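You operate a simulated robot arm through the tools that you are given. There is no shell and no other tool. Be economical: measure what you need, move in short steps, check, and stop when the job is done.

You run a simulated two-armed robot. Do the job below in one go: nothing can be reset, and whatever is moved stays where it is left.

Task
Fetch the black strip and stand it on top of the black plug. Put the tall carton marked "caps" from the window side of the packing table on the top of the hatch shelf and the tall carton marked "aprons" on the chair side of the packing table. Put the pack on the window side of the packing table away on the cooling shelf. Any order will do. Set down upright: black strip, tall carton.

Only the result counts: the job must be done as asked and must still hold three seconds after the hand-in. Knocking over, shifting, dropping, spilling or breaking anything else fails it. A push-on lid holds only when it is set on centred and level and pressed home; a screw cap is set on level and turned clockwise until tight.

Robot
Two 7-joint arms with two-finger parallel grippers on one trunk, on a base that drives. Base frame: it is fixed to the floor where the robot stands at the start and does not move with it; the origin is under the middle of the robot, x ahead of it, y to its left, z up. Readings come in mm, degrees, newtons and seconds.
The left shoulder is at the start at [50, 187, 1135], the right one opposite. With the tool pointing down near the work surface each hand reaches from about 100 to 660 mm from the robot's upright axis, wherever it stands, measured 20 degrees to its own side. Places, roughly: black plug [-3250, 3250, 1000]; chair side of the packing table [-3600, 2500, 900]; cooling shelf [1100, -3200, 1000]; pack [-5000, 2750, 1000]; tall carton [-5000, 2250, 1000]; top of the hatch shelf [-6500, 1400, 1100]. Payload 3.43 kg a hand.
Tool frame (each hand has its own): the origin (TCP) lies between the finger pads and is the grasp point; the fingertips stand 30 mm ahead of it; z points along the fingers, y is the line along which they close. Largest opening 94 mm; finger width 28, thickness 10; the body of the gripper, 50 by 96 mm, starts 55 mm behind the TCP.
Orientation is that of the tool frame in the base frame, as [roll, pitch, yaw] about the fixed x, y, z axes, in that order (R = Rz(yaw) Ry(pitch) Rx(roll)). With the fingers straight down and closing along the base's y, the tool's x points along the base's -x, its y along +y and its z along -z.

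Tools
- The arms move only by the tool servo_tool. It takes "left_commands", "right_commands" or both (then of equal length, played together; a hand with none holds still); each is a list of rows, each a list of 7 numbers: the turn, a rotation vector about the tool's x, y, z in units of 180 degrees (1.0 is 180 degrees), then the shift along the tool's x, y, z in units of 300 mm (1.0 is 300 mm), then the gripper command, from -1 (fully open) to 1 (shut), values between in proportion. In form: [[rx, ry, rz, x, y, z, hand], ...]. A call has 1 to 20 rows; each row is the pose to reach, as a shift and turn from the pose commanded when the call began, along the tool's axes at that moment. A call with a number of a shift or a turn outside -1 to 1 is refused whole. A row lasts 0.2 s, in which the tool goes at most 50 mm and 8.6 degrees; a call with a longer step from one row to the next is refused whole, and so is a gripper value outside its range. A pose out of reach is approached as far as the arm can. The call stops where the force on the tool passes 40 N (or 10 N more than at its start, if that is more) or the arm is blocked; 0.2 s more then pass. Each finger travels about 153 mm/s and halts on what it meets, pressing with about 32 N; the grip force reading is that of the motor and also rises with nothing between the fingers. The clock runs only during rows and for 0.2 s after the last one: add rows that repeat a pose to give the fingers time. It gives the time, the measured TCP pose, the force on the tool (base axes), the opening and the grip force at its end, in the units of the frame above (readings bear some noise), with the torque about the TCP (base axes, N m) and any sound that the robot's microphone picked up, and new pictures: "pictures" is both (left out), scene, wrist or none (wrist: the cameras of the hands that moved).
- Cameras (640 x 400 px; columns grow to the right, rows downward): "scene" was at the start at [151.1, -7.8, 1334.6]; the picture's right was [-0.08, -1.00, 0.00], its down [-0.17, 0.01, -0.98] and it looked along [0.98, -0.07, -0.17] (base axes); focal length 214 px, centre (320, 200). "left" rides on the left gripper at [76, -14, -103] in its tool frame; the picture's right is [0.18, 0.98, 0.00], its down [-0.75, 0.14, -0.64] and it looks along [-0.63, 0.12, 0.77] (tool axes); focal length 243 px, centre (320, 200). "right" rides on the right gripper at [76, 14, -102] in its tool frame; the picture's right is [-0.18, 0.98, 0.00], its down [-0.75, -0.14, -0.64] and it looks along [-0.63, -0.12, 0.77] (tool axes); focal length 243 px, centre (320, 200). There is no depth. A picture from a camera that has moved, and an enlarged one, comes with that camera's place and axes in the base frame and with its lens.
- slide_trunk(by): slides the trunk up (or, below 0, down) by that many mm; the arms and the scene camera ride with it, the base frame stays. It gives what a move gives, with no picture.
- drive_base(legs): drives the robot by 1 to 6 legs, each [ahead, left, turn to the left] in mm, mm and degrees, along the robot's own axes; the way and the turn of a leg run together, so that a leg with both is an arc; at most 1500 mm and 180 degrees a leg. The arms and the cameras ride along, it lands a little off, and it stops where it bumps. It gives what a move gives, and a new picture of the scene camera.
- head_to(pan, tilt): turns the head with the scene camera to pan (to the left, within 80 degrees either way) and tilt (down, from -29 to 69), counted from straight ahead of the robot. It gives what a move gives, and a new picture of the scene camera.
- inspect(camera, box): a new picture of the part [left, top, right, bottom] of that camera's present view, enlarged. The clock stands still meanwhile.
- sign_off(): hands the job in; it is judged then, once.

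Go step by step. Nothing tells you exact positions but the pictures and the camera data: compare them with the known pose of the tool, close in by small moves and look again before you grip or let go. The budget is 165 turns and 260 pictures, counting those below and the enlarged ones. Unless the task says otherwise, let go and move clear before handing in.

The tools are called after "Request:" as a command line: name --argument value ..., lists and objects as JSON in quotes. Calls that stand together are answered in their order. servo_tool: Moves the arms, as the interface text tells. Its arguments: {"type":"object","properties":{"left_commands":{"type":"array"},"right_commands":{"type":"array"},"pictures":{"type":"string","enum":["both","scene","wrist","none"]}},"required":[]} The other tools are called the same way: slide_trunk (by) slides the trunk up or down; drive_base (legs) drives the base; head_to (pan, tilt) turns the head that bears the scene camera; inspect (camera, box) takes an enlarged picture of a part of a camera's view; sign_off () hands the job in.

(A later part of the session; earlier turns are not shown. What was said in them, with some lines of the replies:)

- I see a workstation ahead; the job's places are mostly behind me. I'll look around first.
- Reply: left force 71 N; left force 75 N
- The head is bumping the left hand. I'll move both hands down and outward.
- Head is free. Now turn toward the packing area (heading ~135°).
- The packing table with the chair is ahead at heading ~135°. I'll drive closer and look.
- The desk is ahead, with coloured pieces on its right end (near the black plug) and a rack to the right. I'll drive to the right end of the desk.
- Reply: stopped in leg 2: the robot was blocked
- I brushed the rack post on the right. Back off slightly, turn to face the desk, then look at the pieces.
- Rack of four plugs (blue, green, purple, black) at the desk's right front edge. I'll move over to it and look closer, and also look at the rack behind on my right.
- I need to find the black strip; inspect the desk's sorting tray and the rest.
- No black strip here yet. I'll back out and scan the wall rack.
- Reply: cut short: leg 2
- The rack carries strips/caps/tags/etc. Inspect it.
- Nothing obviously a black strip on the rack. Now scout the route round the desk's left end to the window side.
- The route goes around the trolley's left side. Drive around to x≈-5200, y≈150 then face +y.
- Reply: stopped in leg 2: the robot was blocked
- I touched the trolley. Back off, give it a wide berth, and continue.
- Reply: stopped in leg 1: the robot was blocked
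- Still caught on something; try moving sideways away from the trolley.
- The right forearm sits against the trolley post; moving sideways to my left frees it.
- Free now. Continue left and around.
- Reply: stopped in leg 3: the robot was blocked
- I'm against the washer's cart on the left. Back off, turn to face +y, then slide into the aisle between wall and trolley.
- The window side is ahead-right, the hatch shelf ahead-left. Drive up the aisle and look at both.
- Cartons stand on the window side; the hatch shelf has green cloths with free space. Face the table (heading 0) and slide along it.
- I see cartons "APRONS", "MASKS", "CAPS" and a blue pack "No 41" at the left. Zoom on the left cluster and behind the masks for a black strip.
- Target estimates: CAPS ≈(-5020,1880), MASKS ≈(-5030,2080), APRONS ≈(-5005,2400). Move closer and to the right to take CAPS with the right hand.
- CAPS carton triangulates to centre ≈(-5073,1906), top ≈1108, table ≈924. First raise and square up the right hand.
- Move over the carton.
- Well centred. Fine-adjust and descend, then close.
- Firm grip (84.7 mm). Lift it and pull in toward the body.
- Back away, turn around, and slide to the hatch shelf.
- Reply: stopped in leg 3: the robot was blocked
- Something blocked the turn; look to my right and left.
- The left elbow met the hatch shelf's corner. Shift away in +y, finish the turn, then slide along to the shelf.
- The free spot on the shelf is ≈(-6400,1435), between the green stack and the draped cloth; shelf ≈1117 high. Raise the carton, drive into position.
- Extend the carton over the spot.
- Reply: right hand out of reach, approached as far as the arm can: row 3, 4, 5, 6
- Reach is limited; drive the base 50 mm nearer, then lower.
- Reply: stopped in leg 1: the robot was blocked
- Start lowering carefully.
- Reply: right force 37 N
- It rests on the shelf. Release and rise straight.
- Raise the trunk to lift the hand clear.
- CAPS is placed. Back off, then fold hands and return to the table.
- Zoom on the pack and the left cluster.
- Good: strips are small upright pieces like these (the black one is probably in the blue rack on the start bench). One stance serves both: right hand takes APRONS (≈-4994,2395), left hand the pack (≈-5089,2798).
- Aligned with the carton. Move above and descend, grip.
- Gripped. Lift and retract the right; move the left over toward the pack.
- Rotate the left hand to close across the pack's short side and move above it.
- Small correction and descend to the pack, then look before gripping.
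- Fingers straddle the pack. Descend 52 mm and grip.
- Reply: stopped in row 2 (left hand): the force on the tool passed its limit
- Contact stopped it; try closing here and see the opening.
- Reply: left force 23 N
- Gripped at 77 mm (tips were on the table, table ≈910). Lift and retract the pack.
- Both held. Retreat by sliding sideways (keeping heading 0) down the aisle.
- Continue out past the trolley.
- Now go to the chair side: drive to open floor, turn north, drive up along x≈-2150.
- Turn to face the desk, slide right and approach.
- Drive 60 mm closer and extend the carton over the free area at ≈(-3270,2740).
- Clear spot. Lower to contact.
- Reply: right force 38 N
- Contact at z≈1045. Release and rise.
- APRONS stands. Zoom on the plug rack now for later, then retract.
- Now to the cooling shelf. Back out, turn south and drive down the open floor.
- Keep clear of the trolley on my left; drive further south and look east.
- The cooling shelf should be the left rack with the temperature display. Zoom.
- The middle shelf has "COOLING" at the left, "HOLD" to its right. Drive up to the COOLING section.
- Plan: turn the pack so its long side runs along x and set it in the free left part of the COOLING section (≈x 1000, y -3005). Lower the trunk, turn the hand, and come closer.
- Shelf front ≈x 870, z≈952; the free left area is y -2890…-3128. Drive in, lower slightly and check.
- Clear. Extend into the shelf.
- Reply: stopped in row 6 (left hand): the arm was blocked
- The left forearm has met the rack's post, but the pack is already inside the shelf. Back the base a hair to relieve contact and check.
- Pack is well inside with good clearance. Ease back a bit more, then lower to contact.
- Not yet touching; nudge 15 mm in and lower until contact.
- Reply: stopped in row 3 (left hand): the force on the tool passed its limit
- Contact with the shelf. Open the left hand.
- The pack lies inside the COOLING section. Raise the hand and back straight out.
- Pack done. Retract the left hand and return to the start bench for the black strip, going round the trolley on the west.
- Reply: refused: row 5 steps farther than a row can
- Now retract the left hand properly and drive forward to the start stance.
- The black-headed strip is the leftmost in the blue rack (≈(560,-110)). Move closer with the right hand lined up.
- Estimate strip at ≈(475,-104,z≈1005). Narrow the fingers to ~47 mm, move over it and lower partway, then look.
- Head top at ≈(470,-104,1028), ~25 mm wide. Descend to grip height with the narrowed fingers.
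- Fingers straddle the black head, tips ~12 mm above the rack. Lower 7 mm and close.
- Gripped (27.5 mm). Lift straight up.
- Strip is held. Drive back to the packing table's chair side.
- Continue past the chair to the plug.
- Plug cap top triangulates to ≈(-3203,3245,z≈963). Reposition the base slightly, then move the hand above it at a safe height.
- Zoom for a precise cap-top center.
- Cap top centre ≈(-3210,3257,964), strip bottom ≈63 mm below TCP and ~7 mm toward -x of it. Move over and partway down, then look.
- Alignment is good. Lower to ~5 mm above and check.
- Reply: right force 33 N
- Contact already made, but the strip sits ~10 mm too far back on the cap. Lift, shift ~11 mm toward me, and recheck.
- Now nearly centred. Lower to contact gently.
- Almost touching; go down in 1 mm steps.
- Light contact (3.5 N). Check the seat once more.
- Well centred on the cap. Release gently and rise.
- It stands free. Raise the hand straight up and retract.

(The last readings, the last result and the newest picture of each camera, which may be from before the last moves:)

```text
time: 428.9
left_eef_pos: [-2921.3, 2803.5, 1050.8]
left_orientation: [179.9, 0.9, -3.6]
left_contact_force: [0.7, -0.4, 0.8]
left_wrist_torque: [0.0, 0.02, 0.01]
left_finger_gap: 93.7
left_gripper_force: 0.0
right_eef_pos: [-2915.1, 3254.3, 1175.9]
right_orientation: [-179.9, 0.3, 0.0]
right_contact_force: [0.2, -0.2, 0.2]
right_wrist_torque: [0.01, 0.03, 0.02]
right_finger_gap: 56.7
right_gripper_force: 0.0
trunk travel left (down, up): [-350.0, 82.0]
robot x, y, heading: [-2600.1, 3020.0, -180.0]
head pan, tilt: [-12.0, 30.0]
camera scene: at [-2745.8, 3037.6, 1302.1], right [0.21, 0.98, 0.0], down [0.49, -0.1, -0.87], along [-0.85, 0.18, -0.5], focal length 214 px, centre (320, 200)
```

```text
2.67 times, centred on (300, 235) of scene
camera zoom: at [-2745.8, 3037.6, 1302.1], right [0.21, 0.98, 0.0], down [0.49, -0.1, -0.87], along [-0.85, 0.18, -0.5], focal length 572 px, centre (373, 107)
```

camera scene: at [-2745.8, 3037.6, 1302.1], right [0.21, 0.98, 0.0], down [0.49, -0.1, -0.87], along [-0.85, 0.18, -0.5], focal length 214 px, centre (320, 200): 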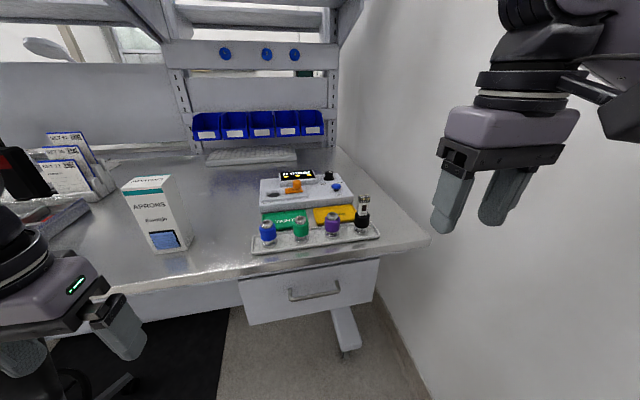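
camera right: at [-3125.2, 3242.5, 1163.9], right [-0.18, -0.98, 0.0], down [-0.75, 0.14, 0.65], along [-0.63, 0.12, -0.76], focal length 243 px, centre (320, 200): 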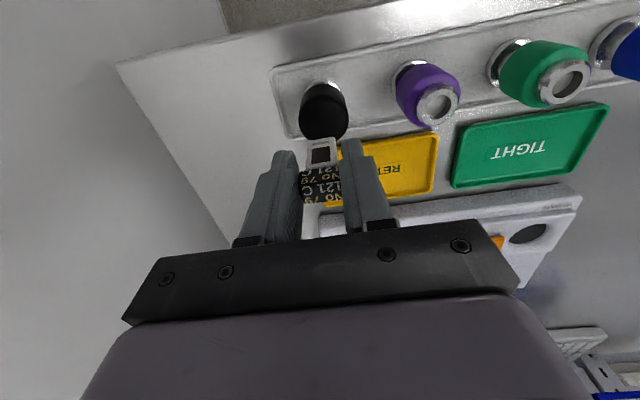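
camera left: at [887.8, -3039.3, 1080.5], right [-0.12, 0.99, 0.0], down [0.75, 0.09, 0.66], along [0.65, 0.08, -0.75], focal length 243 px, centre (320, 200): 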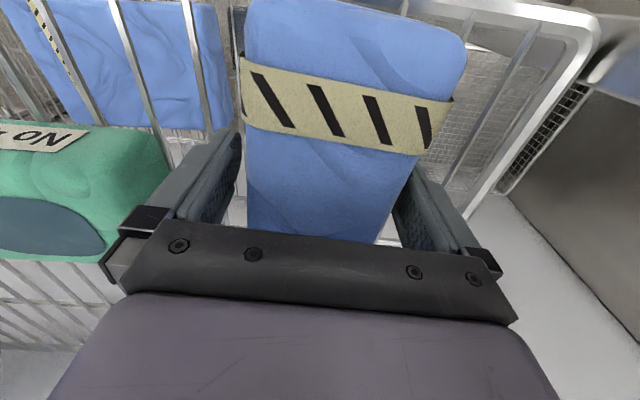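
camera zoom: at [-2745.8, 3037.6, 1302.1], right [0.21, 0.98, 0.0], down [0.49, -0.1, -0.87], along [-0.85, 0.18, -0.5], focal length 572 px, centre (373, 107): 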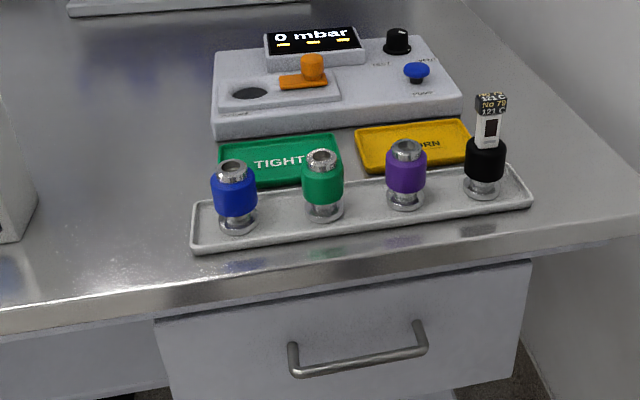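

The strip stands on the black plug, both cartons and the pack are in place, and the hands are clear. Handing in.

Request:
sign_off

```text
The job is handed in.
```

The job is handed in; the sign-off gave no verdict, so this is what I last saw in the pictures:

- **Black strip:** it stands upright on the black plug.
- **"Caps" carton:** it stands on top of the hatch shelf.
- **"Aprons" carton:** it stands on the chair side of the packing table.
- **Pack:** No 41 lies in the "COOLING" section of the cooling shelf.

While driving I bumped things several times: the wall rack, the big trolley, the washer cart, something under the hatch shelf (likely its bin), and the cooling rack's post. I also brushed the hatch shelf's corner. I saw no sign that any of them moved, but I did not go back to check. I took the black-headed strip from the blue rack at the start bench as the one you meant.
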